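You operate a simulated robot arm through the tools that you are given. There is no shell and no other tool. Be economical: measure what you need, move in short steps, check, and stop when the job is done.

Carry out the task below with a simulated robot arm. There is one attempt and no reset: what you move stays moved.

JOB
Test the black plug in the port at 2 bar.
Fine: Wait for the verdict on the screen, then turn the pressure back to 0. Leave the plug in the port and the tester on.

The check looks at the end state, three seconds after you hand in, the way a careful person would. Anything else that was tipped, shoved, dropped, spilled or broken makes it a failure.

ROBOT AND FRAMES
A 7-joint arm with a two-finger parallel gripper, fixed in place. Base frame: the origin is at the foot of the arm, x ahead of it, y to its left, z up; the work surface is at about z = 0. Units: m, degrees, N and s.
With the tool pointing down near the work surface it reaches from about 0.24 to 0.62 m from the base axis. Its first joint turns from -66.0 to 66.0 degrees. Payload 2.6 kg.
The TCP is the grasp point between the finger pads, 0.03 m short of the fingertips. In the tool frame z runs along the fingers and y along their closing line. The gripper opens to 0.094 m. The fingers are 0.028 m wide and 0.01 m thick; the gripper's body (0.05 by 0.096 m) begins 0.055 m behind the TCP.
Orientation is told as [roll, pitch, yaw] about the base's x, y, z axes, in that order, counted from this pose: with the fingers straight down and closing along the base's y, the tool's x points along the base's -x, its y along +y and its z along -z.

CONTROLS
- The arm moves only by the tool move_arm. Its arguments are lists of equal length, an entry for each row: "slide": the shift along the tool's x, y, z in units of 500 mm (1.0 is 500 mm), a list of three; "dr": the turn, a rotation vector about the tool's x, y, z in units of 120 degrees (1.0 is 120 degrees), a list of three; "hand": the finger opening in m, from 0 to 0.094. In form: {"slide": [[dx, dy, dz], ...], "dr": [[rx, ry, rz], ...], "hand": [hand, ...]}. A call has 1 to 10 rows; each row is the pose to reach, as a shift and turn from the pose commanded when the call began, along the tool's axes at that moment. A call with a number of a shift or a turn outside -1 to 1 is refused whole. Rows are played at 5 a second. More than 0.05 m and 8.6 degrees between two rows, or a gripper value outside its range, and nothing of the call is played. A pose out of reach is approached as far as the arm can. The call stops where the force on the tool passes 40 N (or 10 N more than at its start, if that is more) or the arm is blocked; 0.2 s more then pass. Each finger travels about 0.072 m/s and halts on what it meets, pressing with about 22 N; the grip force reading is that of the motor and also rises with nothing between the fingers. The clock runs only during rows and for 0.2 s after the last one: add rows that repeat a pose to give the fingers time. It gives the time, the measured TCP pose, the force on the tool (base axes), the opening and the grip force at its end, in the units of the frame above (readings bear some noise), with the torque about the TCP (base axes, N m) and any sound that the robot's microphone picked up.
- Cameras (640 x 400 px; columns grow to the right, rows downward): "scene" is fixed at [0.0324, 0.4242, 0.5738]; the picture's right is [-0.81, -0.59, 0.00], its down [-0.27, 0.37, -0.89] and it looks along [0.52, -0.72, -0.45] (base axes); focal length 338 px, centre (320, 200). "wrist" rides on the gripper at [0.076, 0.014, -0.102] in the tool frame; the picture's right is [-0.18, 0.98, 0.00], its down [-0.75, -0.14, -0.64] and it looks along [-0.63, -0.12, 0.77] (tool axes); focal length 243 px, centre (320, 200). There is no depth. A picture from a camera that has moved, and an enlarged one, comes with that camera's place and axes in the base frame and with its lens.
- get_image(camera): a new picture of that camera. No time passes.
- close_up(camera, box): a new picture of the part [left, top, right, bottom] of that camera's present view, enlarged. No time passes.
- job_done(): hands the job in; it is judged then, once.

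Go step by step. Nothing tells you positions but the pictures and the camera data: compare them with the known pose of the tool, close in by small moves and look again before you grip or let go. The budget is 120 turns and 76 pictures, counting those below and the enlarged ones. Unless the task says otherwise, let go and move clear before handing in, and close with one line.

The tools are called after "Request:" by a JSON object that holds its "api" and its "payload". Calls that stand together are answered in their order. move_arm: Moves the arm, as the interface text tells. Its arguments: {"type":"object","properties":{"slide":{"type":"array","items":{"type":"array","items":{"type":"number"}}},"dr":{"type":"array","items":{"type":"array","items":{"type":"number"}}},"hand":{"type":"array","items":{"type":"number"}}},"required":["slide","dr","hand"]} The other tools are called the same way: get_image (camera) takes a picture; close_up (camera, box) takes an enlarged picture of a part of a camera's view; job_done () hands the job in.

At the start:

```text
t: 0.0
tcp_pos: [0.3578, 0.0464, 0.3986]
tool_rot: [0.0, 0.0, 0.1]
ft_force: [0.1, 0.8, -0.3]
torque: [-0.03, 0.0, -0.03]
finger_gap: 0.0942
grasp_force: 0.1
```

scene: 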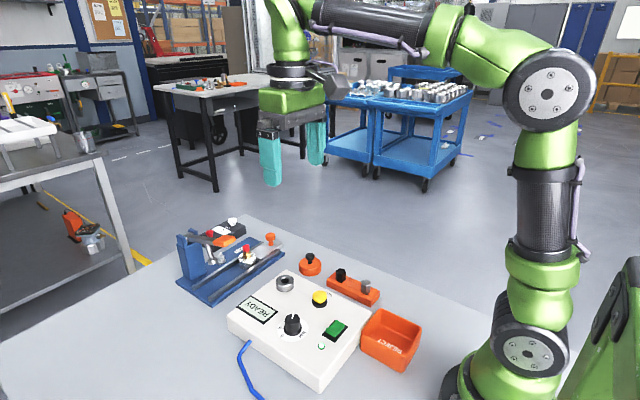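
wrist: 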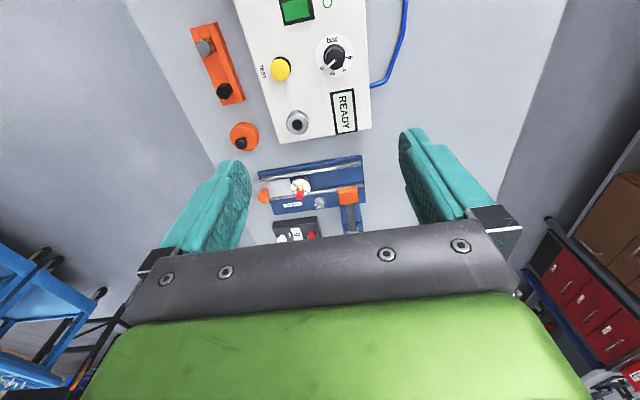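

I see a tester box with a display, knob, yellow button, green switch and port, plus plugs in orange holders. I'll enlarge both views before doing anything.

Request:
{"api": "close_up", "payload": {"camera": "scene", "box": [220, 240, 440, 390]}}

Request:
{"api": "close_up", "payload": {"camera": "wrist", "box": [180, 0, 420, 150]}}

Request:
{"api": "close_up", "payload": {"camera": "scene", "box": [160, 200, 400, 350]}}

```text
2.67 times, centred on (330, 315) of scene
camera zoom: at [0.0324, 0.4242, 0.5738], right [-0.81, -0.59, 0.0], down [-0.27, 0.37, -0.89], along [0.52, -0.72, -0.45], focal length 902 px, centre (293, -107)
```

zoom: 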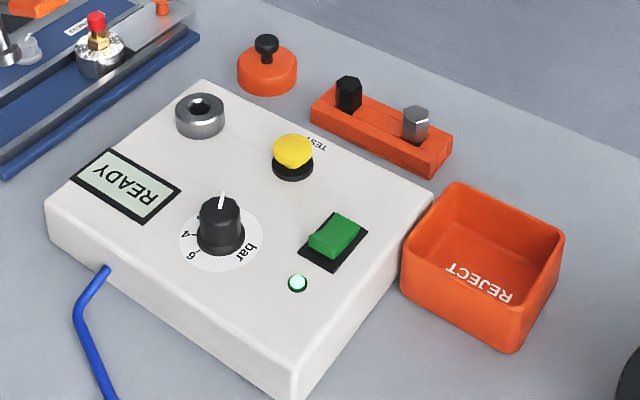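

```text
2.67 times, centred on (300, 75) of wrist
camera zoom: at [0.2817, 0.0597, 0.5022], right [0.18, 0.98, 0.0], down [0.75, -0.14, 0.64], along [0.63, -0.12, -0.77], focal length 647 px, centre (373, 533)
```

zoom: 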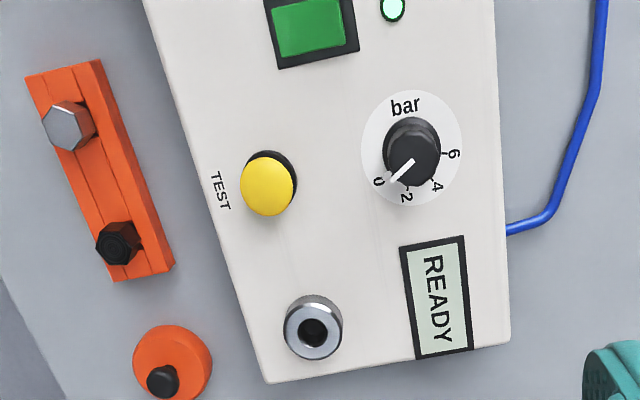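

```text
2.67 times, centred on (280, 275) of scene
camera zoom: at [0.0324, 0.4242, 0.5738], right [-0.81, -0.59, 0.0], down [-0.27, 0.37, -0.89], along [0.52, -0.72, -0.45], focal length 902 px, centre (427, 0)
```

zoom: 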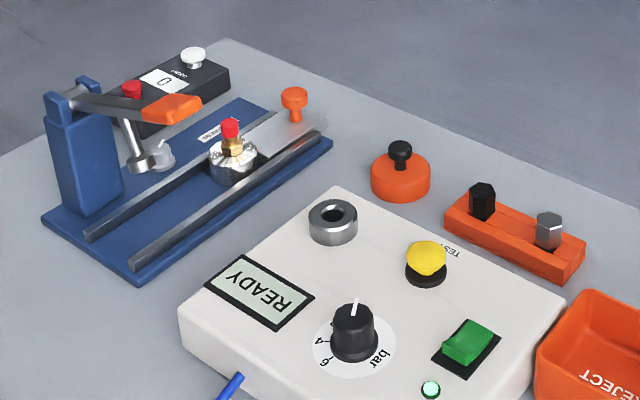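

The tester is on (READY, light lit), the knob is at 0, and the black hex plug sits in the orange rack at about (0.375, -0.125). I'll move to above it and look.

Request:
{"api": "move_arm", "payload": {"slide": [[-0.006, -0.057, 0.066], [-0.012, -0.114, 0.132], [-0.018, -0.171, 0.199], [-0.024, -0.228, 0.265], [-0.03, -0.285, 0.33], [-0.034, -0.342, 0.398], [-0.034, -0.342, 0.398]], "dr": [[0, 0, 0], [0, 0, 0], [0, 0, 0], [0, 0, 0], [0, 0, 0], [0, 0, 0], [0, 0, 0]], "hand": [0.094, 0.08, 0.07, 0.06, 0.06, 0.06, 0.06]}}

Request:
{"api": "get_image", "payload": {"camera": "wrist"}}

Request:
{"api": "close_up", "payload": {"camera": "scene", "box": [260, 220, 420, 320]}}

```text
t: 1.6
tcp_pos: [0.3762, -0.1242, 0.1989]
tool_rot: [0.0, -0.1, 0.0]
ft_force: [0.1, 0.6, -0.5]
torque: [0.0, -0.01, -0.02]
finger_gap: 0.0596
grasp_force: 0.0
```

```text
70 pictures are left
camera wrist: at [0.2997, -0.112, 0.3028], right [0.18, 0.98, 0.0], down [0.75, -0.14, 0.64], along [0.63, -0.12, -0.77], focal length 243 px, centre (320, 200)
```

wrist: 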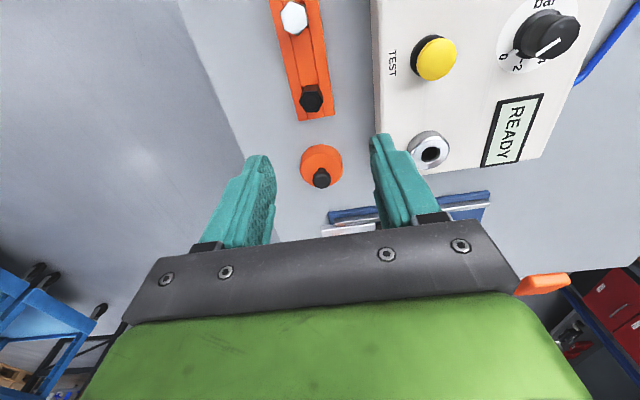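

```text
4.00 times, centred on (340, 270) of scene
camera zoom: at [0.0325, 0.4241, 0.5738], right [-0.81, -0.59, 0.0], down [-0.27, 0.37, -0.89], along [0.52, -0.72, -0.45], focal length 1353 px, centre (240, -80)
```

zoom: 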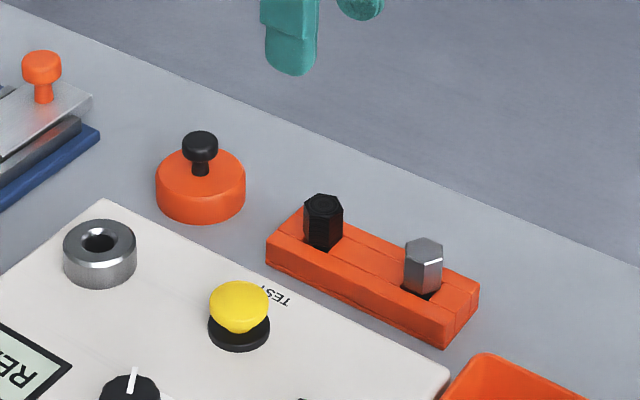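

The black hex plug stands upright in the rack; the round orange puck with a knob is something else. I'll enlarge to pin down the plug and the rest of the tester.

Request:
{"api": "close_up", "payload": {"camera": "wrist", "box": [240, 0, 400, 100]}}

Request:
{"api": "close_up", "payload": {"camera": "wrist", "box": [240, 60, 400, 200]}}

Request:
{"api": "close_up", "payload": {"camera": "wrist", "box": [370, 0, 610, 180]}}

```text
4.00 times, centred on (320, 50) of wrist
camera zoom: at [0.2997, -0.112, 0.3028], right [0.18, 0.98, 0.0], down [0.75, -0.14, 0.64], along [0.63, -0.12, -0.77], focal length 970 px, centre (320, 800)
```

zoom: 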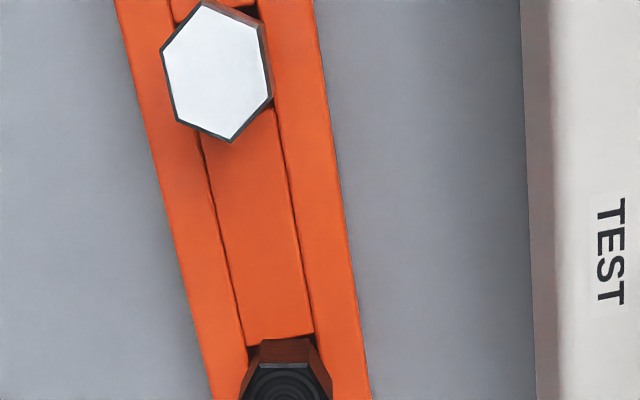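

```text
2.86 times, centred on (320, 130) of wrist
camera zoom: at [0.2997, -0.112, 0.3028], right [0.18, 0.98, 0.0], down [0.75, -0.14, 0.64], along [0.63, -0.12, -0.77], focal length 693 px, centre (320, 400)
```

zoom: 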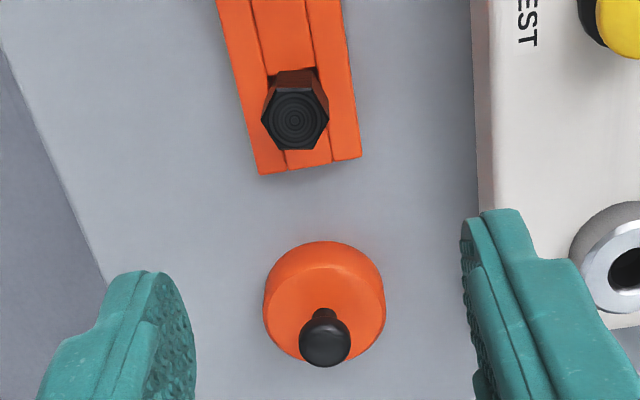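

```text
2.22 times, centred on (490, 90) of wrist
camera zoom: at [0.2997, -0.112, 0.3028], right [0.18, 0.98, 0.0], down [0.75, -0.14, 0.64], along [0.63, -0.12, -0.77], focal length 539 px, centre (-58, 444)
```

zoom: 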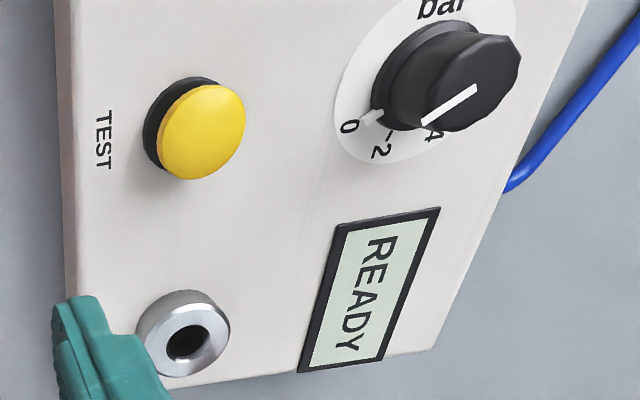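

The plug head is about 21 mm across its flats, centred near (0.379, -0.136), top at about z 0.045, with flats facing roughly 24° off y. I'll turn the gripper, move over it, and look again.

Request:
{"api": "move_arm", "payload": {"slide": [[-0.002, -0.008, 0.05], [-0.004, -0.016, 0.1], [-0.006, -0.024, 0.158], [-0.006, -0.024, 0.158]], "dr": [[0, 0, -0.067], [0, 0, -0.134], [0, 0, -0.2], [0, 0, -0.2]], "hand": [0.056, 0.052, 0.05, 0.05]}}

Request:
{"api": "get_image", "payload": {"camera": "wrist"}}

Request:
{"api": "close_up", "payload": {"camera": "scene", "box": [260, 200, 420, 320]}}

```text
t: 2.6
tcp_pos: [0.3794, -0.1344, 0.1205]
tool_rot: [0.0, 0.0, 24.1]
ft_force: [0.0, 0.7, -0.9]
torque: [-0.02, -0.02, -0.04]
finger_gap: 0.0501
grasp_force: 0.0
```

```text
65 pictures are left
camera wrist: at [0.3027, -0.154, 0.2239], right [-0.23, 0.97, 0.0], down [0.75, 0.18, 0.64], along [0.62, 0.15, -0.77], focal length 243 px, centre (320, 200)
```

wrist: 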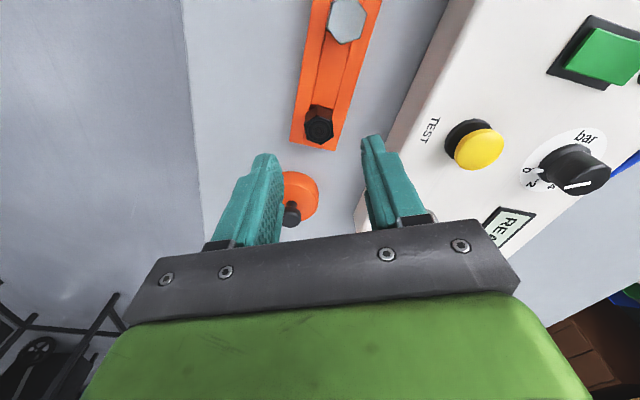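

```text
3.33 times, centred on (340, 260) of scene
camera zoom: at [0.0324, 0.4241, 0.5738], right [-0.81, -0.59, 0.0], down [-0.27, 0.37, -0.89], along [0.52, -0.72, -0.45], focal length 1128 px, centre (253, 0)
```

zoom: 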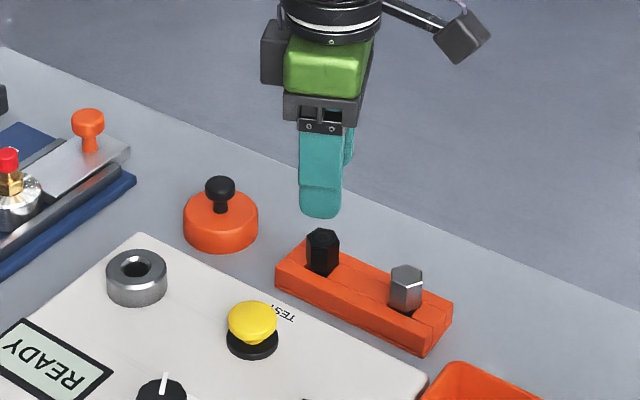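

The gripper is turned. I'll enlarge the plug in the wrist view to refine the alignment.

Request:
{"api": "close_up", "payload": {"camera": "wrist", "box": [260, 80, 400, 180]}}

```text
4.00 times, centred on (330, 130) of wrist
camera zoom: at [0.3027, -0.154, 0.2239], right [-0.23, 0.97, 0.0], down [0.75, 0.18, 0.64], along [0.62, 0.15, -0.77], focal length 970 px, centre (280, 480)
```

zoom: 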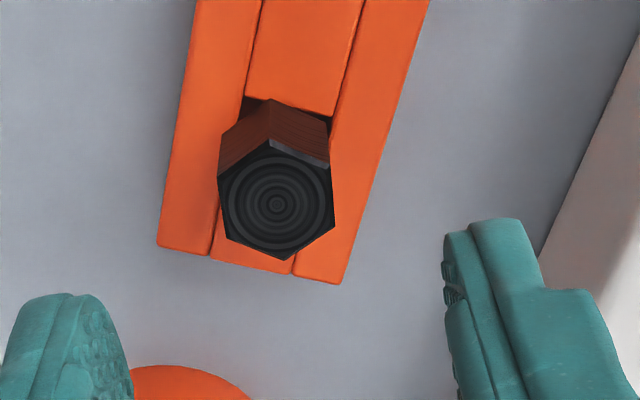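

The plug centre is confirmed at (0.380, -0.136), with the flats about 5° off my grip. I'll correct the yaw and descend to grip height.

Request:
{"api": "move_arm", "payload": {"slide": [[0, -0.003, 0.04], [0, -0.003, 0.08], [0, -0.003, 0.11], [0, -0.003, 0.135], [0, -0.003, 0.135]], "dr": [[0, 0, 0.042], [0, 0, 0.042], [0, 0, 0.042], [0, 0, 0.042], [0, 0, 0.042]], "hand": [0.046, 0.046, 0.046, 0.046, 0.046]}}

Request:
{"api": "close_up", "payload": {"camera": "wrist", "box": [220, 80, 420, 220]}}

Request:
{"api": "close_up", "payload": {"camera": "scene", "box": [280, 200, 400, 320]}}

```text
t: 3.8
tcp_pos: [0.3805, -0.1366, 0.0525]
tool_rot: [0.0, 0.0, 18.9]
ft_force: [0.2, -0.1, 0.3]
torque: [-0.02, -0.02, -0.02]
finger_gap: 0.046
grasp_force: 0.0
```

```text
2.86 times, centred on (320, 150) of wrist
camera zoom: at [0.3026, -0.1494, 0.1562], right [-0.14, 0.99, 0.0], down [0.76, 0.11, 0.64], along [0.64, 0.09, -0.77], focal length 693 px, centre (320, 343)
```

zoom: 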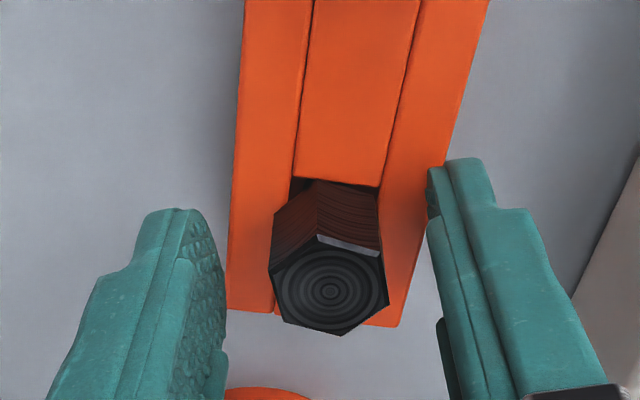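

```text
3.33 times, centred on (340, 260) of scene
camera zoom: at [0.0324, 0.4241, 0.5738], right [-0.81, -0.59, 0.0], down [-0.27, 0.37, -0.89], along [0.52, -0.72, -0.45], focal length 1128 px, centre (253, 0)
```

zoom: 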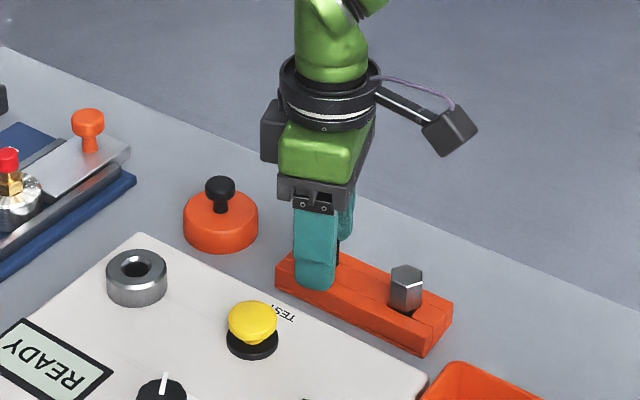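

The plug head is centred between the fingers and the fingertips are clear of the rack. Closing now.

Request:
{"api": "move_arm", "payload": {"slide": [[0, 0, 0], [0, 0, 0], [0, 0, 0], [0, 0, 0]], "dr": [[0, 0, 0], [0, 0, 0], [0, 0, 0], [0, 0, 0]], "hand": [0.03, 0.012, 0.012, 0.012]}}

Request:
{"api": "close_up", "payload": {"camera": "wrist", "box": [220, 80, 420, 220]}}

```text
t: 4.8
tcp_pos: [0.3798, -0.1374, 0.0536]
tool_rot: [0.0, 0.0, 19.0]
ft_force: [0.2, 0.2, -0.3]
torque: [-0.01, 0.02, 0.03]
finger_gap: 0.0203
grasp_force: 22.2
```

```text
2.86 times, centred on (320, 150) of wrist
camera zoom: at [0.3027, -0.1495, 0.1565], right [-0.15, 0.99, 0.0], down [0.76, 0.11, 0.64], along [0.64, 0.09, -0.77], focal length 693 px, centre (320, 343)
```

zoom: 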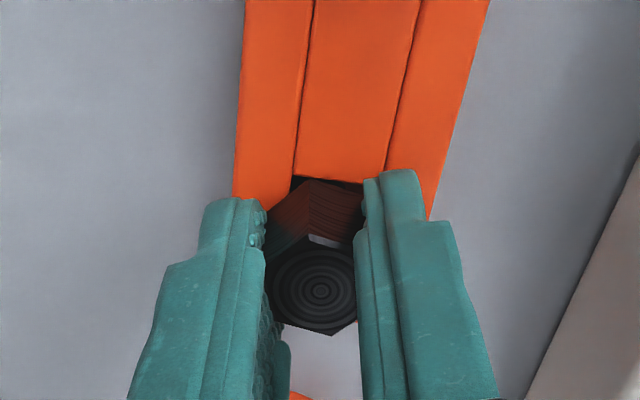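

The grip is firm on the flats (20 mm). Lifting straight up.

Request:
{"api": "move_arm", "payload": {"slide": [[0, 0, -0.04], [0, 0, -0.08], [0, 0, -0.14], [0, 0, -0.2], [0, 0, -0.2]], "dr": [[0, 0, 0], [0, 0, 0], [0, 0, 0], [0, 0, 0], [0, 0, 0]], "hand": [0.012, 0.012, 0.012, 0.012, 0.012]}}

Request:
{"api": "close_up", "payload": {"camera": "scene", "box": [260, 180, 420, 280]}}

Request:
{"api": "get_image", "payload": {"camera": "wrist"}}

```text
t: 6.0
tcp_pos: [0.3799, -0.1369, 0.1538]
tool_rot: [0.0, -0.1, 19.0]
ft_force: [0.6, 0.1, -0.7]
torque: [-0.01, -0.03, 0.0]
finger_gap: 0.0203
grasp_force: 21.8
```

```text
4.00 times, centred on (340, 230) of scene
camera zoom: at [0.0324, 0.4242, 0.5738], right [-0.81, -0.59, 0.0], down [-0.27, 0.37, -0.89], along [0.52, -0.72, -0.45], focal length 1353 px, centre (240, 80)
```

zoom: 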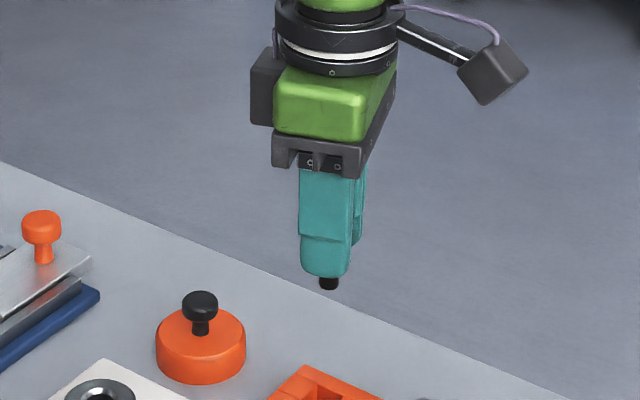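

```text
58 pictures are left
camera wrist: at [0.3019, -0.1497, 0.2567], right [-0.15, 0.99, 0.0], down [0.76, 0.11, 0.64], along [0.64, 0.09, -0.77], focal length 243 px, centre (320, 200)
```

wrist: 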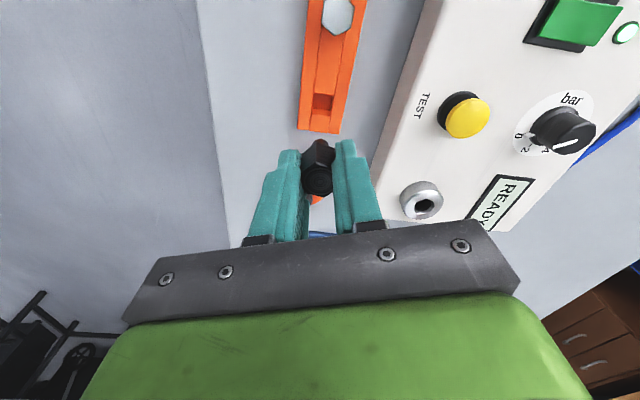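

The plug is in hand and hanging straight. Next I need an accurate fix on the port.

Request:
{"api": "close_up", "payload": {"camera": "wrist", "box": [370, 155, 470, 235]}}

Request:
{"api": "close_up", "payload": {"camera": "scene", "box": [250, 260, 320, 310]}}

```text
5.00 times, centred on (420, 195) of wrist
camera zoom: at [0.3019, -0.1497, 0.2567], right [-0.15, 0.99, 0.0], down [0.76, 0.11, 0.64], along [0.64, 0.09, -0.77], focal length 1213 px, centre (-180, 225)
```

zoom: 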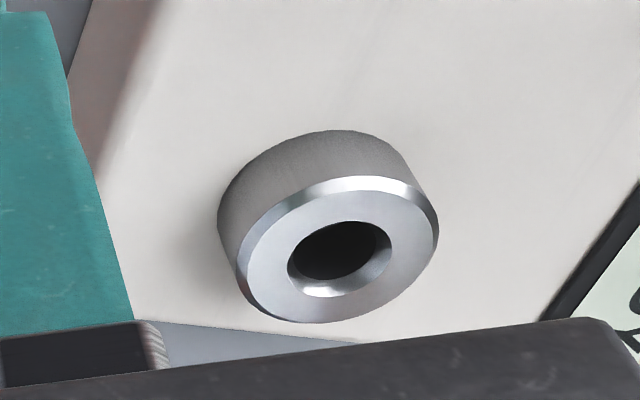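

```text
8.00 times, centred on (285, 285) of scene
camera zoom: at [0.0324, 0.4242, 0.5738], right [-0.81, -0.59, 0.0], down [-0.27, 0.37, -0.89], along [0.52, -0.72, -0.45], focal length 2706 px, centre (600, -480)
```

zoom: 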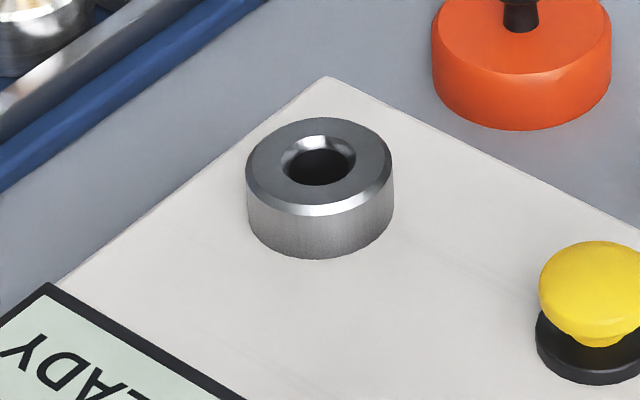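

The port top is near z 0.065, centred about (0.452, -0.016). I'll carry the plug over it at height and check the alignment.

Request:
{"api": "move_arm", "payload": {"slide": [[-0.054, 0.046, 0], [-0.108, 0.091, 0], [-0.162, 0.137, 0], [-0.215, 0.182, 0], [-0.215, 0.182, 0.04], [-0.215, 0.182, 0.04]], "dr": [[0, 0, 0], [0, 0, 0], [0, 0, 0], [0, 0, 0], [0, 0, 0], [0, 0, 0]], "hand": [0.012, 0.012, 0.012, 0.012, 0.012, 0.012]}}

Request:
{"api": "close_up", "payload": {"camera": "wrist", "box": [240, 100, 400, 200]}}

Request:
{"api": "close_up", "payload": {"camera": "scene", "box": [230, 220, 330, 310]}}

```text
t: 7.4
tcp_pos: [0.4502, -0.0147, 0.132]
tool_rot: [0.0, 0.1, 19.0]
ft_force: [0.0, 0.2, -0.9]
torque: [0.02, -0.01, -0.02]
finger_gap: 0.0203
grasp_force: 22.0
```

```text
4.00 times, centred on (320, 150) of wrist
camera zoom: at [0.3732, -0.0281, 0.236], right [-0.15, 0.99, 0.0], down [0.76, 0.11, 0.64], along [0.64, 0.09, -0.77], focal length 970 px, centre (320, 400)
```

zoom: 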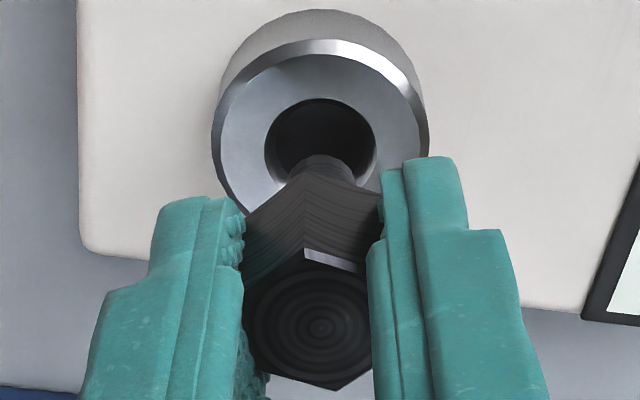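

```text
4.44 times, centred on (280, 265) of scene
camera zoom: at [0.0324, 0.4242, 0.5738], right [-0.81, -0.59, 0.0], down [-0.27, 0.37, -0.89], along [0.52, -0.72, -0.45], focal length 1504 px, centre (498, -89)
```

zoom: 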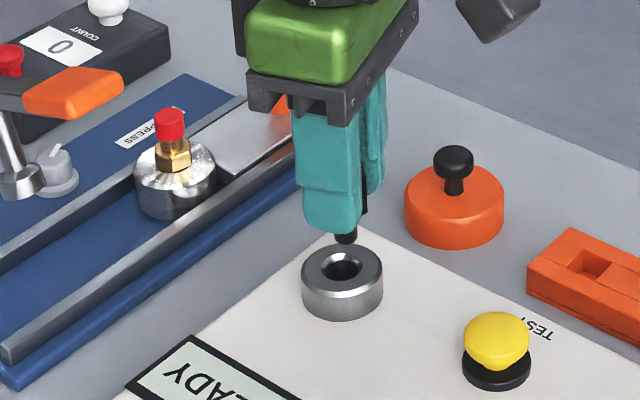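

The plug is nearly above the hole; the two views differ by about 2 mm. I'll enlarge both to settle it.

Request:
{"api": "close_up", "payload": {"camera": "scene", "box": [290, 250, 330, 300]}}

Request:
{"api": "close_up", "payload": {"camera": "scene", "box": [285, 250, 335, 290]}}

Request:
{"api": "close_up", "payload": {"camera": "wrist", "box": [285, 100, 355, 150]}}

```text
8.00 times, centred on (310, 275) of scene
camera zoom: at [0.0324, 0.4242, 0.5738], right [-0.81, -0.59, 0.0], down [-0.27, 0.37, -0.89], along [0.52, -0.72, -0.45], focal length 2706 px, centre (400, -400)
```

zoom: 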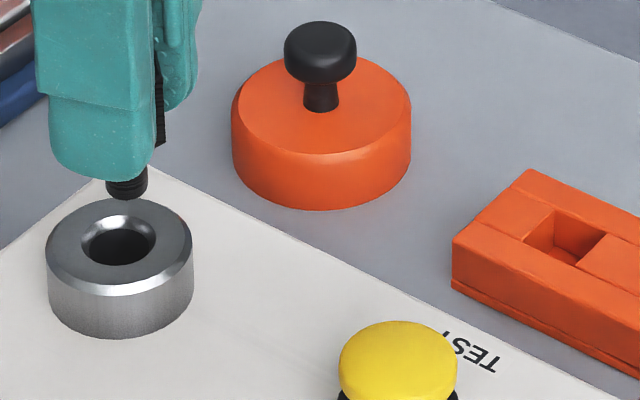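

```text
10.00 times, centred on (310, 270) of scene
camera zoom: at [0.0324, 0.4242, 0.5738], right [-0.81, -0.59, 0.0], down [-0.27, 0.37, -0.89], along [0.52, -0.72, -0.45], focal length 3383 px, centre (420, -500)
```

zoom: 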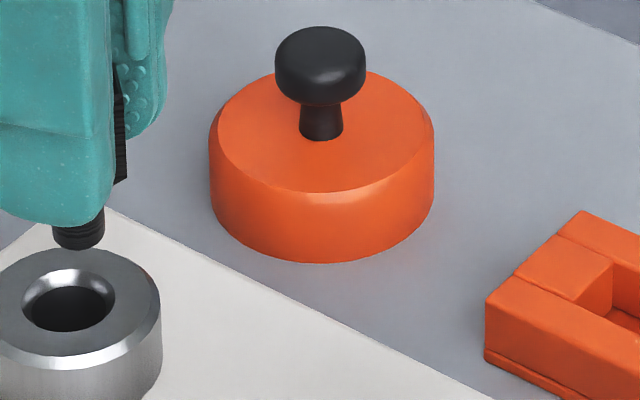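

```text
8.00 times, centred on (320, 125) of wrist
camera zoom: at [0.3732, -0.0281, 0.236], right [-0.15, 0.99, 0.0], down [0.76, 0.11, 0.64], along [0.64, 0.09, -0.77], focal length 1941 px, centre (320, 800)
```

zoom: 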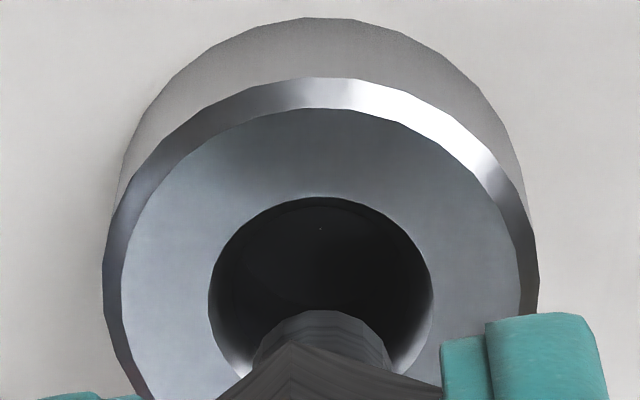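

The scene view shows the plug sits about 3 mm short of the hole (toward the base). I'll shift it forward and lower by 8 mm, then recheck.

Request:
{"api": "move_arm", "payload": {"slide": [[-0.007, -0.001, 0.0], [-0.007, -0.001, 0.016], [-0.007, -0.001, 0.016]], "dr": [[0, 0, 0], [0, 0, 0], [0, 0, 0]], "hand": [0.012, 0.012, 0.012]}}

Request:
{"api": "close_up", "payload": {"camera": "scene", "box": [265, 250, 315, 290]}}

Request:
{"api": "close_up", "payload": {"camera": "wrist", "box": [285, 110, 355, 160]}}

```text
t: 8.2
tcp_pos: [0.4553, -0.0157, 0.1238]
tool_rot: [0.0, 0.0, 19.0]
ft_force: [0.3, -0.2, -0.4]
torque: [-0.03, -0.02, -0.03]
finger_gap: 0.0203
grasp_force: 22.0
```

```text
10.00 times, centred on (290, 270) of scene
camera zoom: at [0.0324, 0.4242, 0.5738], right [-0.81, -0.59, 0.0], down [-0.27, 0.37, -0.89], along [0.52, -0.72, -0.45], focal length 3383 px, centre (620, -500)
```

zoom: 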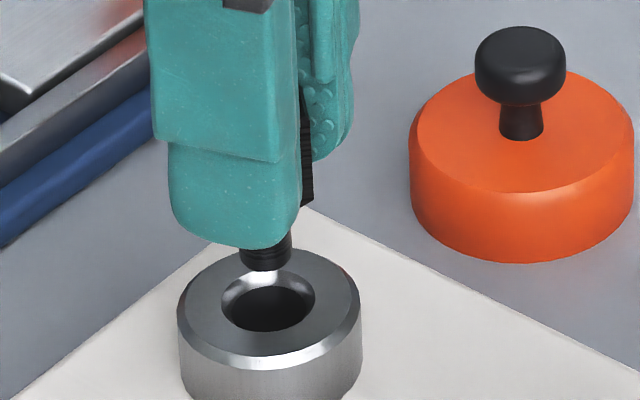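

```text
8.00 times, centred on (320, 135) of wrist
camera zoom: at [0.3773, -0.0279, 0.228], right [-0.15, 0.99, 0.0], down [0.76, 0.11, 0.64], along [0.64, 0.09, -0.77], focal length 1941 px, centre (320, 720)
```

zoom: 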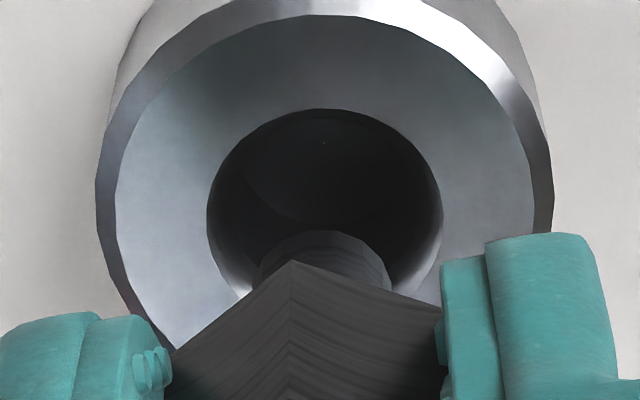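

The plug is now aligned with the hole in both views. I'll lower in small steps.

Request:
{"api": "move_arm", "payload": {"slide": [[0, 0, 0.005], [0, 0, 0.01], [0, 0, 0.015], [0, 0, 0.02], [0, 0, 0.024], [0, 0, 0.028]], "dr": [[0, 0, 0], [0, 0, 0], [0, 0, 0], [0, 0, 0], [0, 0, 0], [0, 0, 0]], "hand": [0.012, 0.012, 0.012, 0.012, 0.012, 0.012]}}

Request:
{"api": "close_up", "payload": {"camera": "scene", "box": [265, 250, 315, 290]}}

```text
t: 9.6
tcp_pos: [0.4538, -0.0162, 0.1113]
tool_rot: [0.0, 0.0, 18.9]
ft_force: [-0.3, 0.4, -0.9]
torque: [-0.01, -0.02, -0.03]
finger_gap: 0.0201
grasp_force: 21.9
```

```text
10.00 times, centred on (290, 270) of scene
camera zoom: at [0.0324, 0.4242, 0.5738], right [-0.81, -0.59, 0.0], down [-0.27, 0.37, -0.89], along [0.52, -0.72, -0.45], focal length 3383 px, centre (620, -500)
```

zoom: 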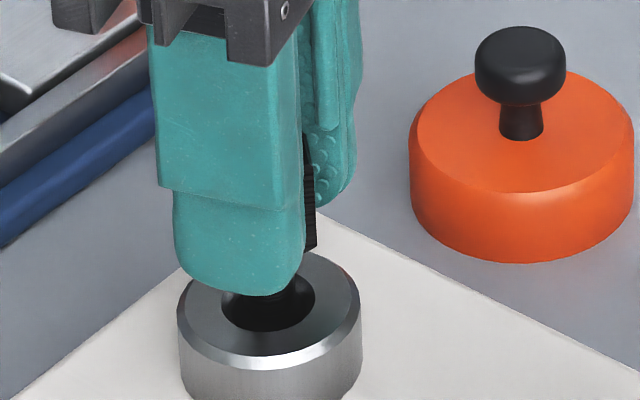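

The shank is entering the hole without contact. Continuing down in small steps.

Request:
{"api": "move_arm", "payload": {"slide": [[0, 0, 0.004], [0, 0, 0.008], [0, 0, 0.012], [0, 0, 0.016]], "dr": [[0, 0, 0], [0, 0, 0], [0, 0, 0], [0, 0, 0]], "hand": [0.012, 0.012, 0.012, 0.012]}}

Request:
{"api": "close_up", "payload": {"camera": "scene", "box": [265, 250, 315, 290]}}

Request:
{"api": "close_up", "payload": {"camera": "wrist", "box": [270, 110, 370, 190]}}

```text
t: 10.6
tcp_pos: [0.4539, -0.0146, 0.1047]
tool_rot: [0.0, 0.0, 19.0]
ft_force: [-0.5, 0.3, -0.8]
torque: [0.0, 0.03, 0.02]
finger_gap: 0.0201
grasp_force: 22.8
```

```text
10.00 times, centred on (290, 270) of scene
camera zoom: at [0.0324, 0.4242, 0.5738], right [-0.81, -0.59, 0.0], down [-0.27, 0.37, -0.89], along [0.52, -0.72, -0.45], focal length 3383 px, centre (620, -500)
```

zoom: 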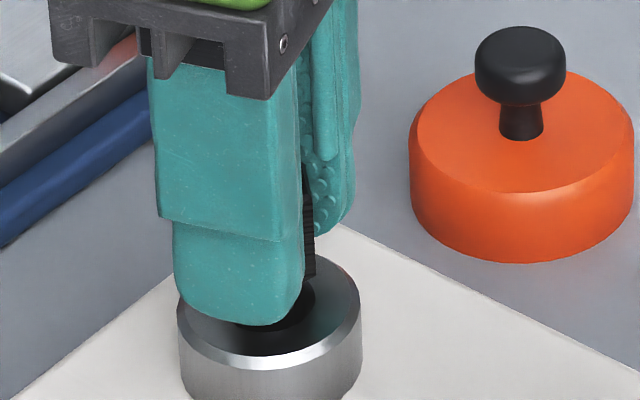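

```text
5.00 times, centred on (320, 150) of wrist
camera zoom: at [0.3773, -0.0275, 0.2069], right [-0.15, 0.99, 0.0], down [0.76, 0.11, 0.64], along [0.64, 0.09, -0.77], focal length 1213 px, centre (320, 450)
```

zoom: 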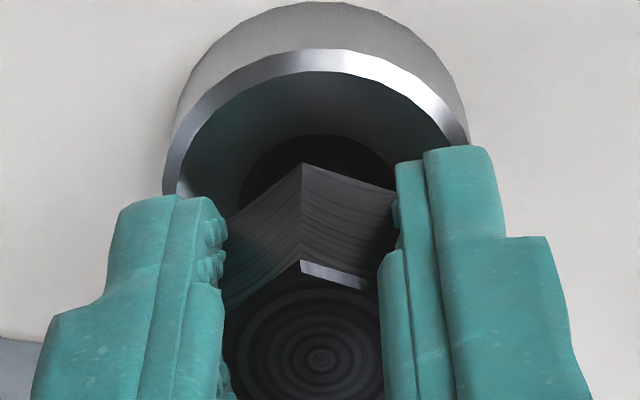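

Still no contact. I'll continue down a few millimetres more until the head seats.

Request:
{"api": "move_arm", "payload": {"slide": [[0, 0, 0.003], [0, 0, 0.006], [0, 0, 0.009], [0, 0, 0.012], [0, 0, 0.015]], "dr": [[0, 0, 0], [0, 0, 0], [0, 0, 0], [0, 0, 0], [0, 0, 0]], "hand": [0.012, 0.012, 0.012, 0.012, 0.012]}}

Request:
{"api": "close_up", "payload": {"camera": "scene", "box": [265, 250, 315, 290]}}

Request:
{"api": "close_up", "payload": {"camera": "wrist", "box": [270, 110, 370, 190]}}

```text
t: 11.8
tcp_pos: [0.4547, -0.0157, 0.0938]
tool_rot: [0.0, 0.1, 19.0]
ft_force: [0.0, 0.1, -1.5]
torque: [-0.01, -0.01, 0.0]
finger_gap: 0.0202
grasp_force: 22.0
```

```text
10.00 times, centred on (290, 270) of scene
camera zoom: at [0.0324, 0.4242, 0.5738], right [-0.81, -0.59, 0.0], down [-0.27, 0.37, -0.89], along [0.52, -0.72, -0.45], focal length 3383 px, centre (620, -500)
```

zoom: 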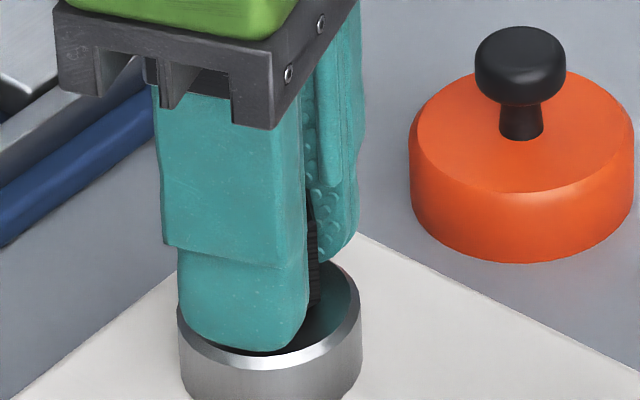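

```text
5.00 times, centred on (320, 150) of wrist
camera zoom: at [0.3771, -0.0283, 0.1991], right [-0.14, 0.99, 0.0], down [0.76, 0.11, 0.64], along [0.64, 0.09, -0.77], focal length 1213 px, centre (320, 450)
```

zoom: 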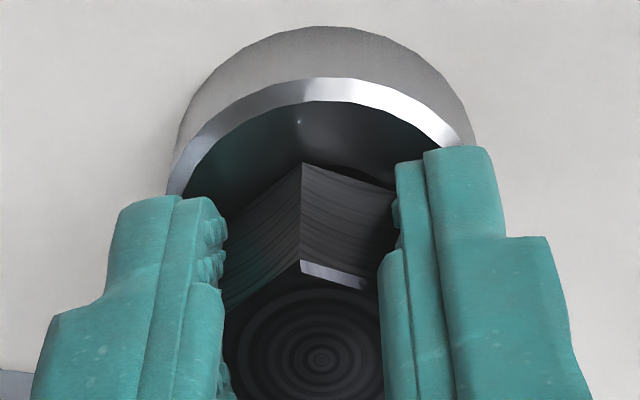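

The head is just above the port face. I'll continue with 1 mm steps and watch the force.

Request:
{"api": "move_arm", "payload": {"slide": [[0, 0, 0.002], [0, 0, 0.004], [0, 0, 0.006], [0, 0, 0.008]], "dr": [[0, 0, 0], [0, 0, 0], [0, 0, 0], [0, 0, 0]], "hand": [0.012, 0.012, 0.012, 0.012]}}

Request:
{"api": "close_up", "payload": {"camera": "wrist", "box": [270, 110, 370, 190]}}

```text
t: 12.8
tcp_pos: [0.4557, -0.0162, 0.0938]
tool_rot: [-0.1, -0.2, 19.0]
ft_force: [-8.2, -0.7, 22.5]
torque: [0.09, 0.49, 0.07]
finger_gap: 0.0201
grasp_force: 22.0
```

```text
5.00 times, centred on (320, 150) of wrist
camera zoom: at [0.378, -0.0283, 0.1968], right [-0.14, 0.99, 0.0], down [0.76, 0.11, 0.64], along [0.64, 0.09, -0.76], focal length 1213 px, centre (320, 450)
```

zoom: 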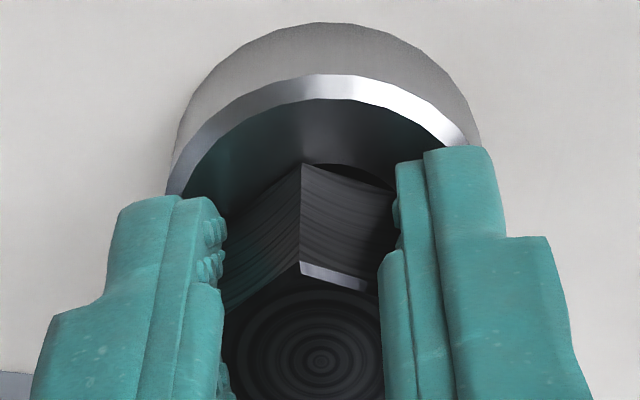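

There is contact with 22 N upward and a little sideways force. I'll relieve the pressure, open slightly, and see how the plug sits.

Request:
{"api": "move_arm", "payload": {"slide": [[0, 0, -0.003], [0, 0, -0.005], [0, 0, -0.005], [0, 0, -0.005]], "dr": [[0, 0, 0], [0, 0, 0], [0, 0, 0], [0, 0, 0]], "hand": [0.012, 0.012, 0.032, 0.032]}}

Request:
{"api": "close_up", "payload": {"camera": "wrist", "box": [270, 110, 370, 190]}}

Request:
{"api": "close_up", "payload": {"camera": "scene", "box": [265, 250, 315, 290]}}

```text
t: 13.8
tcp_pos: [0.4535, -0.0145, 0.0935]
tool_rot: [0.1, 0.1, 18.9]
ft_force: [-2.0, -1.2, 2.7]
torque: [-0.07, 0.01, -0.06]
finger_gap: 0.032
grasp_force: 0.1
```

```text
5.00 times, centred on (320, 150) of wrist
camera zoom: at [0.377, -0.0281, 0.1972], right [-0.14, 0.99, 0.0], down [0.76, 0.11, 0.64], along [0.63, 0.09, -0.77], focal length 1213 px, centre (320, 450)
```

zoom: 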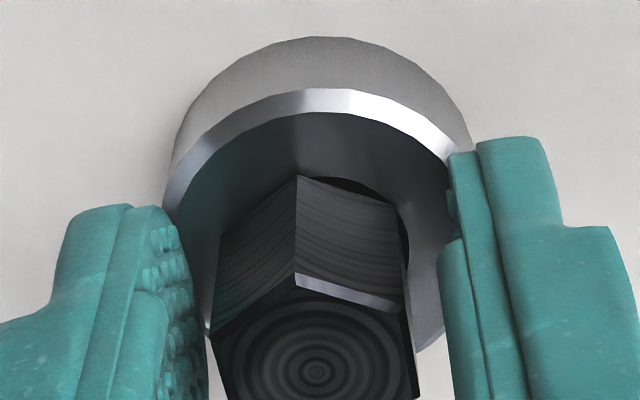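

```text
10.00 times, centred on (290, 270) of scene
camera zoom: at [0.0324, 0.4242, 0.5738], right [-0.81, -0.59, 0.0], down [-0.27, 0.37, -0.89], along [0.53, -0.72, -0.45], focal length 3383 px, centre (620, -500)
```

zoom: 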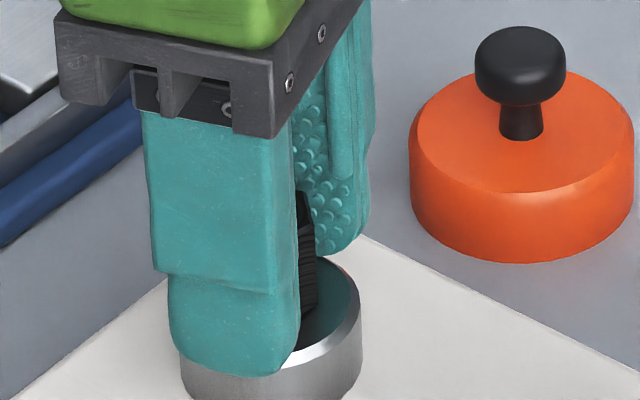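

The plug is released and appears to stand in the hole, maybe off-centre. I'll open more, rise clear, and inspect.

Request:
{"api": "move_arm", "payload": {"slide": [[0, 0, 0], [0, 0, -0.02], [0, 0, -0.08], [0, 0, -0.16], [0, 0, -0.16]], "dr": [[0, 0, 0], [0, 0, 0], [0, 0, 0], [0, 0, 0], [0, 0, 0]], "hand": [0.044, 0.044, 0.044, 0.044, 0.044]}}

Request:
{"api": "close_up", "payload": {"camera": "wrist", "box": [240, 80, 400, 180]}}

Request:
{"api": "close_up", "payload": {"camera": "scene", "box": [260, 250, 310, 290]}}

```text
t: 15.0
tcp_pos: [0.4556, -0.0165, 0.1724]
tool_rot: [0.0, 0.1, 19.0]
ft_force: [0.5, -0.3, -0.3]
torque: [-0.03, -0.02, 0.02]
finger_gap: 0.0441
grasp_force: 0.1
```

```text
4.00 times, centred on (320, 130) of wrist
camera zoom: at [0.3769, -0.0285, 0.2778], right [-0.15, 0.99, 0.0], down [0.76, 0.11, 0.64], along [0.64, 0.09, -0.77], focal length 970 px, centre (320, 480)
```

zoom: 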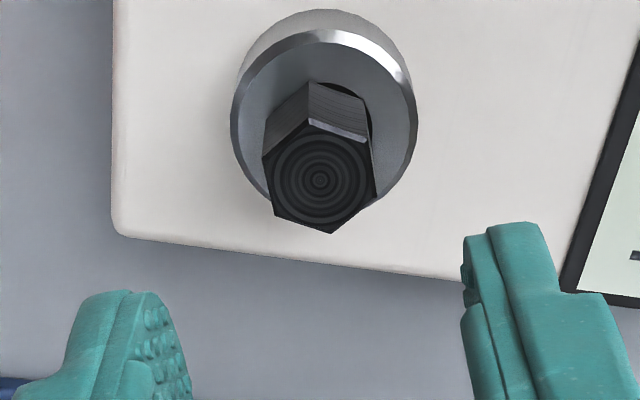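

```text
10.00 times, centred on (285, 270) of scene
camera zoom: at [0.0324, 0.4242, 0.5738], right [-0.81, -0.59, 0.0], down [-0.27, 0.37, -0.89], along [0.52, -0.72, -0.45], focal length 3383 px, centre (670, -500)
```

zoom: 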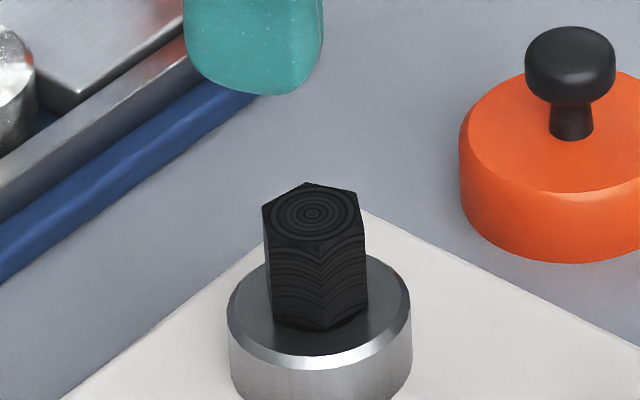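

The plug stands upright with its head on the port face. I'll enlarge to check how well it is seated.

Request:
{"api": "close_up", "payload": {"camera": "wrist", "box": [290, 75, 354, 145]}}

Request:
{"api": "close_up", "payload": {"camera": "scene", "box": [275, 265, 305, 290]}}

```text
5.71 times, centred on (322, 110) of wrist
camera zoom: at [0.3769, -0.0285, 0.2778], right [-0.15, 0.99, 0.0], down [0.76, 0.11, 0.64], along [0.64, 0.09, -0.77], focal length 1386 px, centre (309, 714)
```

zoom: 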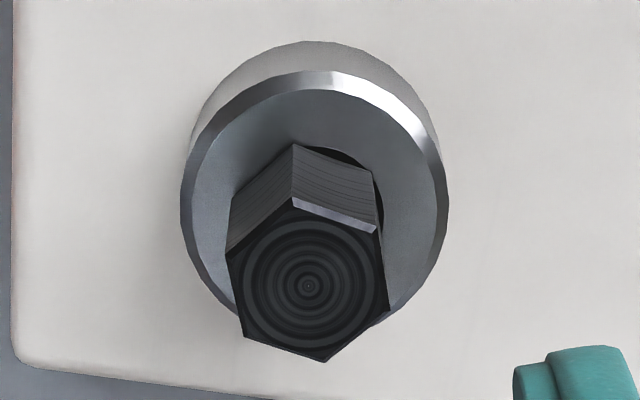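

```text
16.00 times, centred on (290, 278) of scene
camera zoom: at [0.0324, 0.4242, 0.5738], right [-0.81, -0.59, 0.0], down [-0.27, 0.37, -0.89], along [0.52, -0.72, -0.45], focal length 5412 px, centre (800, -1040)
```

zoom: 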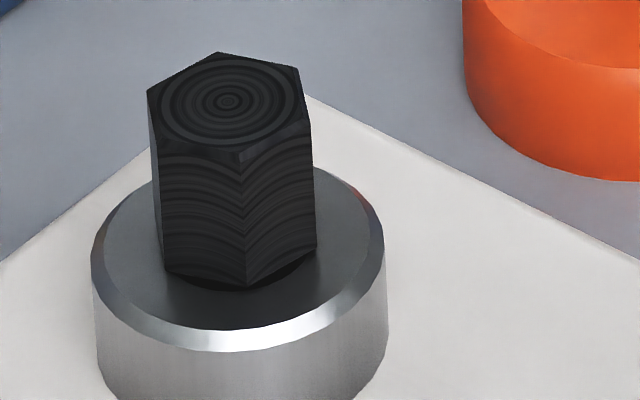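

The head appears about 2 mm proud, because my fingertips touched the port first. I'll close the fingers and press gently on top of the plug to seat it.

Request:
{"api": "move_arm", "payload": {"slide": [[0, 0, 0], [0, 0, 0], [0, 0, 0.05], [0, 0, 0.09], [0, 0, 0.094], [0, 0, 0.098], [0, 0, 0.102], [0, 0, 0.106]], "dr": [[0, 0, 0], [0, 0, 0], [0, 0, 0], [0, 0, 0], [0, 0, 0], [0, 0, 0], [0, 0, 0], [0, 0, 0]], "hand": [0, 0, 0, 0, 0, 0, 0, 0]}}

Request:
{"api": "close_up", "payload": {"camera": "scene", "box": [265, 250, 315, 290]}}

```text
t: 16.8
tcp_pos: [0.4545, -0.0159, 0.12]
tool_rot: [0.0, 0.1, 19.0]
ft_force: [0.6, -0.4, 0.0]
torque: [0.02, -0.04, 0.01]
finger_gap: 0.0
grasp_force: 21.9
```

```text
10.00 times, centred on (290, 270) of scene
camera zoom: at [0.0324, 0.4242, 0.5738], right [-0.81, -0.59, 0.0], down [-0.27, 0.37, -0.89], along [0.52, -0.72, -0.45], focal length 3383 px, centre (620, -500)
```

zoom: 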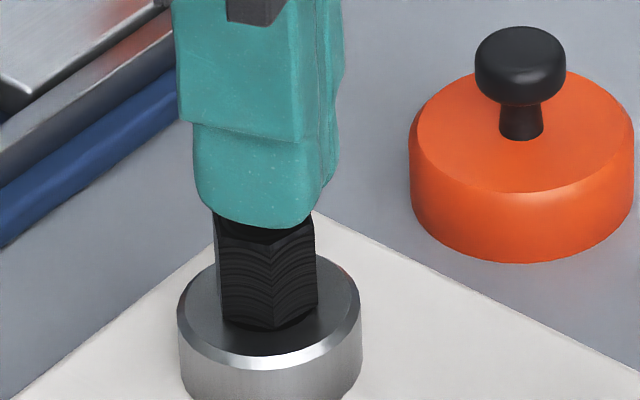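

Not touching yet. I'll continue in 1 mm steps until I feel the plug, then press it in.

Request:
{"api": "move_arm", "payload": {"slide": [[0, 0, 0.002], [0, 0, 0.004], [0, 0, 0.006], [0, 0, 0.008], [0, 0, 0.01], [0, 0, 0.012]], "dr": [[0, 0, 0], [0, 0, 0], [0, 0, 0], [0, 0, 0], [0, 0, 0], [0, 0, 0]], "hand": [0, 0, 0, 0, 0, 0]}}

Request:
{"api": "close_up", "payload": {"camera": "scene", "box": [265, 250, 315, 290]}}

```text
t: 18.2
tcp_pos: [0.4553, -0.0164, 0.1169]
tool_rot: [0.0, -0.1, 19.0]
ft_force: [-9.6, 1.4, 28.8]
torque: [0.01, 0.34, -0.04]
finger_gap: 0.0002
grasp_force: 22.3
```

```text
10.00 times, centred on (290, 270) of scene
camera zoom: at [0.0323, 0.4242, 0.5738], right [-0.81, -0.59, 0.0], down [-0.27, 0.37, -0.89], along [0.53, -0.72, -0.45], focal length 3383 px, centre (620, -500)
```

zoom: 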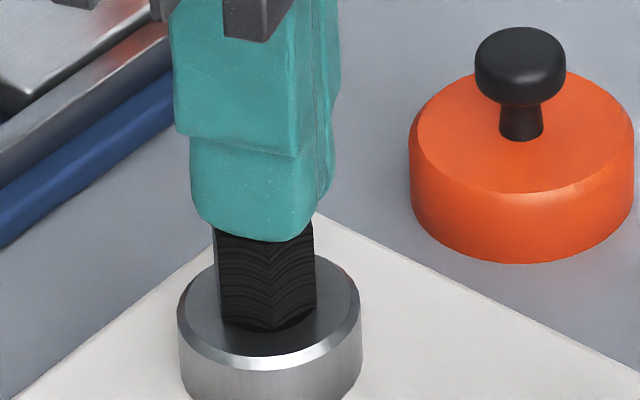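

I pressed at about 29 N with no further travel. I'll back off and check whether the head is flush.

Request:
{"api": "move_arm", "payload": {"slide": [[0, 0, -0.012], [0, 0, -0.06], [0, 0, -0.12], [0, 0, -0.12]], "dr": [[0, 0, 0], [0, 0, 0], [0, 0, 0], [0, 0, 0]], "hand": [0, 0, 0, 0]}}

Request:
{"api": "close_up", "payload": {"camera": "wrist", "box": [290, 75, 354, 145]}}

Request:
{"api": "close_up", "payload": {"camera": "scene", "box": [275, 265, 305, 290]}}

Request:
{"api": "get_image", "payload": {"camera": "wrist"}}

```text
t: 19.2
tcp_pos: [0.4577, -0.017, 0.1742]
tool_rot: [0.0, 0.0, 19.0]
ft_force: [0.4, -0.1, -1.2]
torque: [-0.01, 0.02, -0.01]
finger_gap: 0.0
grasp_force: 21.7
```

```text
5.71 times, centred on (322, 110) of wrist
camera zoom: at [0.3803, -0.0297, 0.279], right [-0.15, 0.99, 0.0], down [0.76, 0.11, 0.64], along [0.63, 0.09, -0.77], focal length 1386 px, centre (309, 714)
```

zoom: 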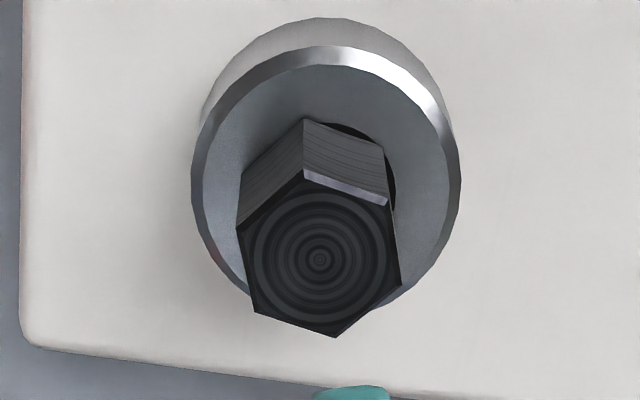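

```text
16.00 times, centred on (290, 278) of scene
camera zoom: at [0.0324, 0.4242, 0.5738], right [-0.81, -0.59, 0.0], down [-0.27, 0.37, -0.89], along [0.52, -0.72, -0.45], focal length 5412 px, centre (800, -1040)
```

zoom: 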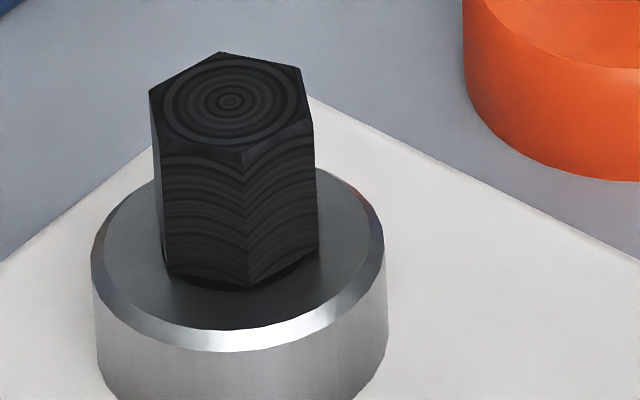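

```text
32 pictures are left
camera wrist: at [0.3803, -0.0297, 0.279], right [-0.15, 0.99, 0.0], down [0.76, 0.11, 0.64], along [0.63, 0.09, -0.77], focal length 243 px, centre (320, 200)
```

wrist: 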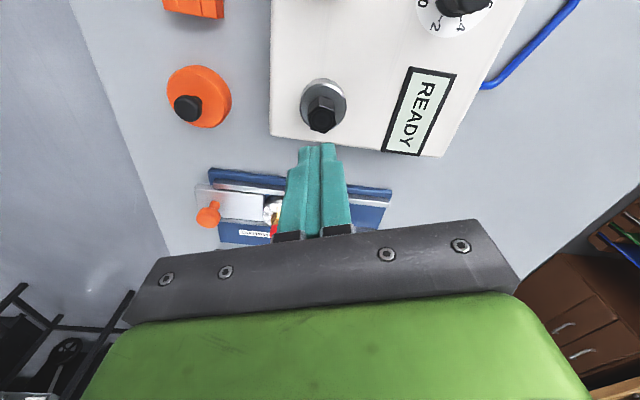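

The plug sits with its head at the port face (top z about 0.087) and did not move under load, so I take it as seated. Next is the pressure knob near (0.350, 0.069); I'll move above it with the gripper near yaw 0.

Request:
{"api": "move_arm", "payload": {"slide": [[0.036, 0.058, 0], [0.072, 0.116, 0], [0.108, 0.174, 0], [0.1444, 0.2316, 0], [0.1444, 0.2316, 0]], "dr": [[0, 0, 0.046], [0, 0, 0.092], [0, 0, 0.138], [0, 0, 0.183], [0, 0, 0.183]], "hand": [0, 0, 0.02, 0.04, 0.05]}}

Request:
{"api": "close_up", "payload": {"camera": "wrist", "box": [240, 60, 400, 160]}}

Request:
{"api": "close_up", "payload": {"camera": "scene", "box": [220, 250, 380, 370]}}

```text
t: 20.4
tcp_pos: [0.3481, 0.0684, 0.1757]
tool_rot: [0.0, 0.1, -3.1]
ft_force: [-0.1, -0.7, 0.6]
torque: [-0.03, -0.03, -0.01]
finger_gap: 0.0498
grasp_force: 0.1
```

```text
4.00 times, centred on (320, 110) of wrist
camera zoom: at [0.2725, 0.0864, 0.2793], right [0.24, 0.97, 0.0], down [0.74, -0.18, 0.64], along [0.62, -0.15, -0.77], focal length 970 px, centre (320, 560)
```

zoom: 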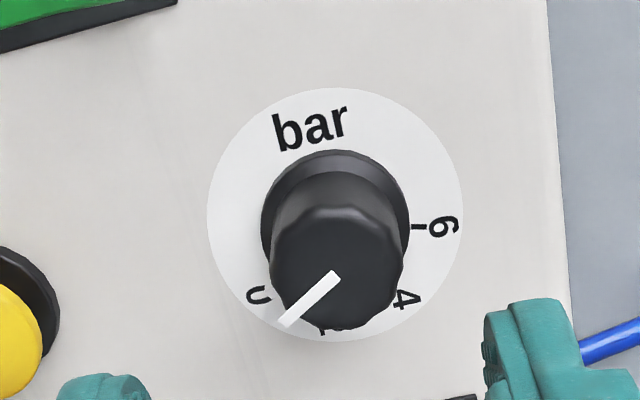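

```text
3.33 times, centred on (300, 310) of scene
camera zoom: at [0.0324, 0.4242, 0.5738], right [-0.81, -0.59, 0.0], down [-0.27, 0.37, -0.89], along [0.52, -0.72, -0.45], focal length 1128 px, centre (387, -167)
```

zoom: 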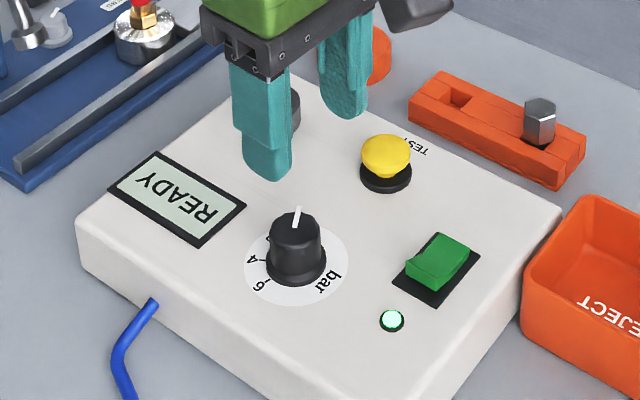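

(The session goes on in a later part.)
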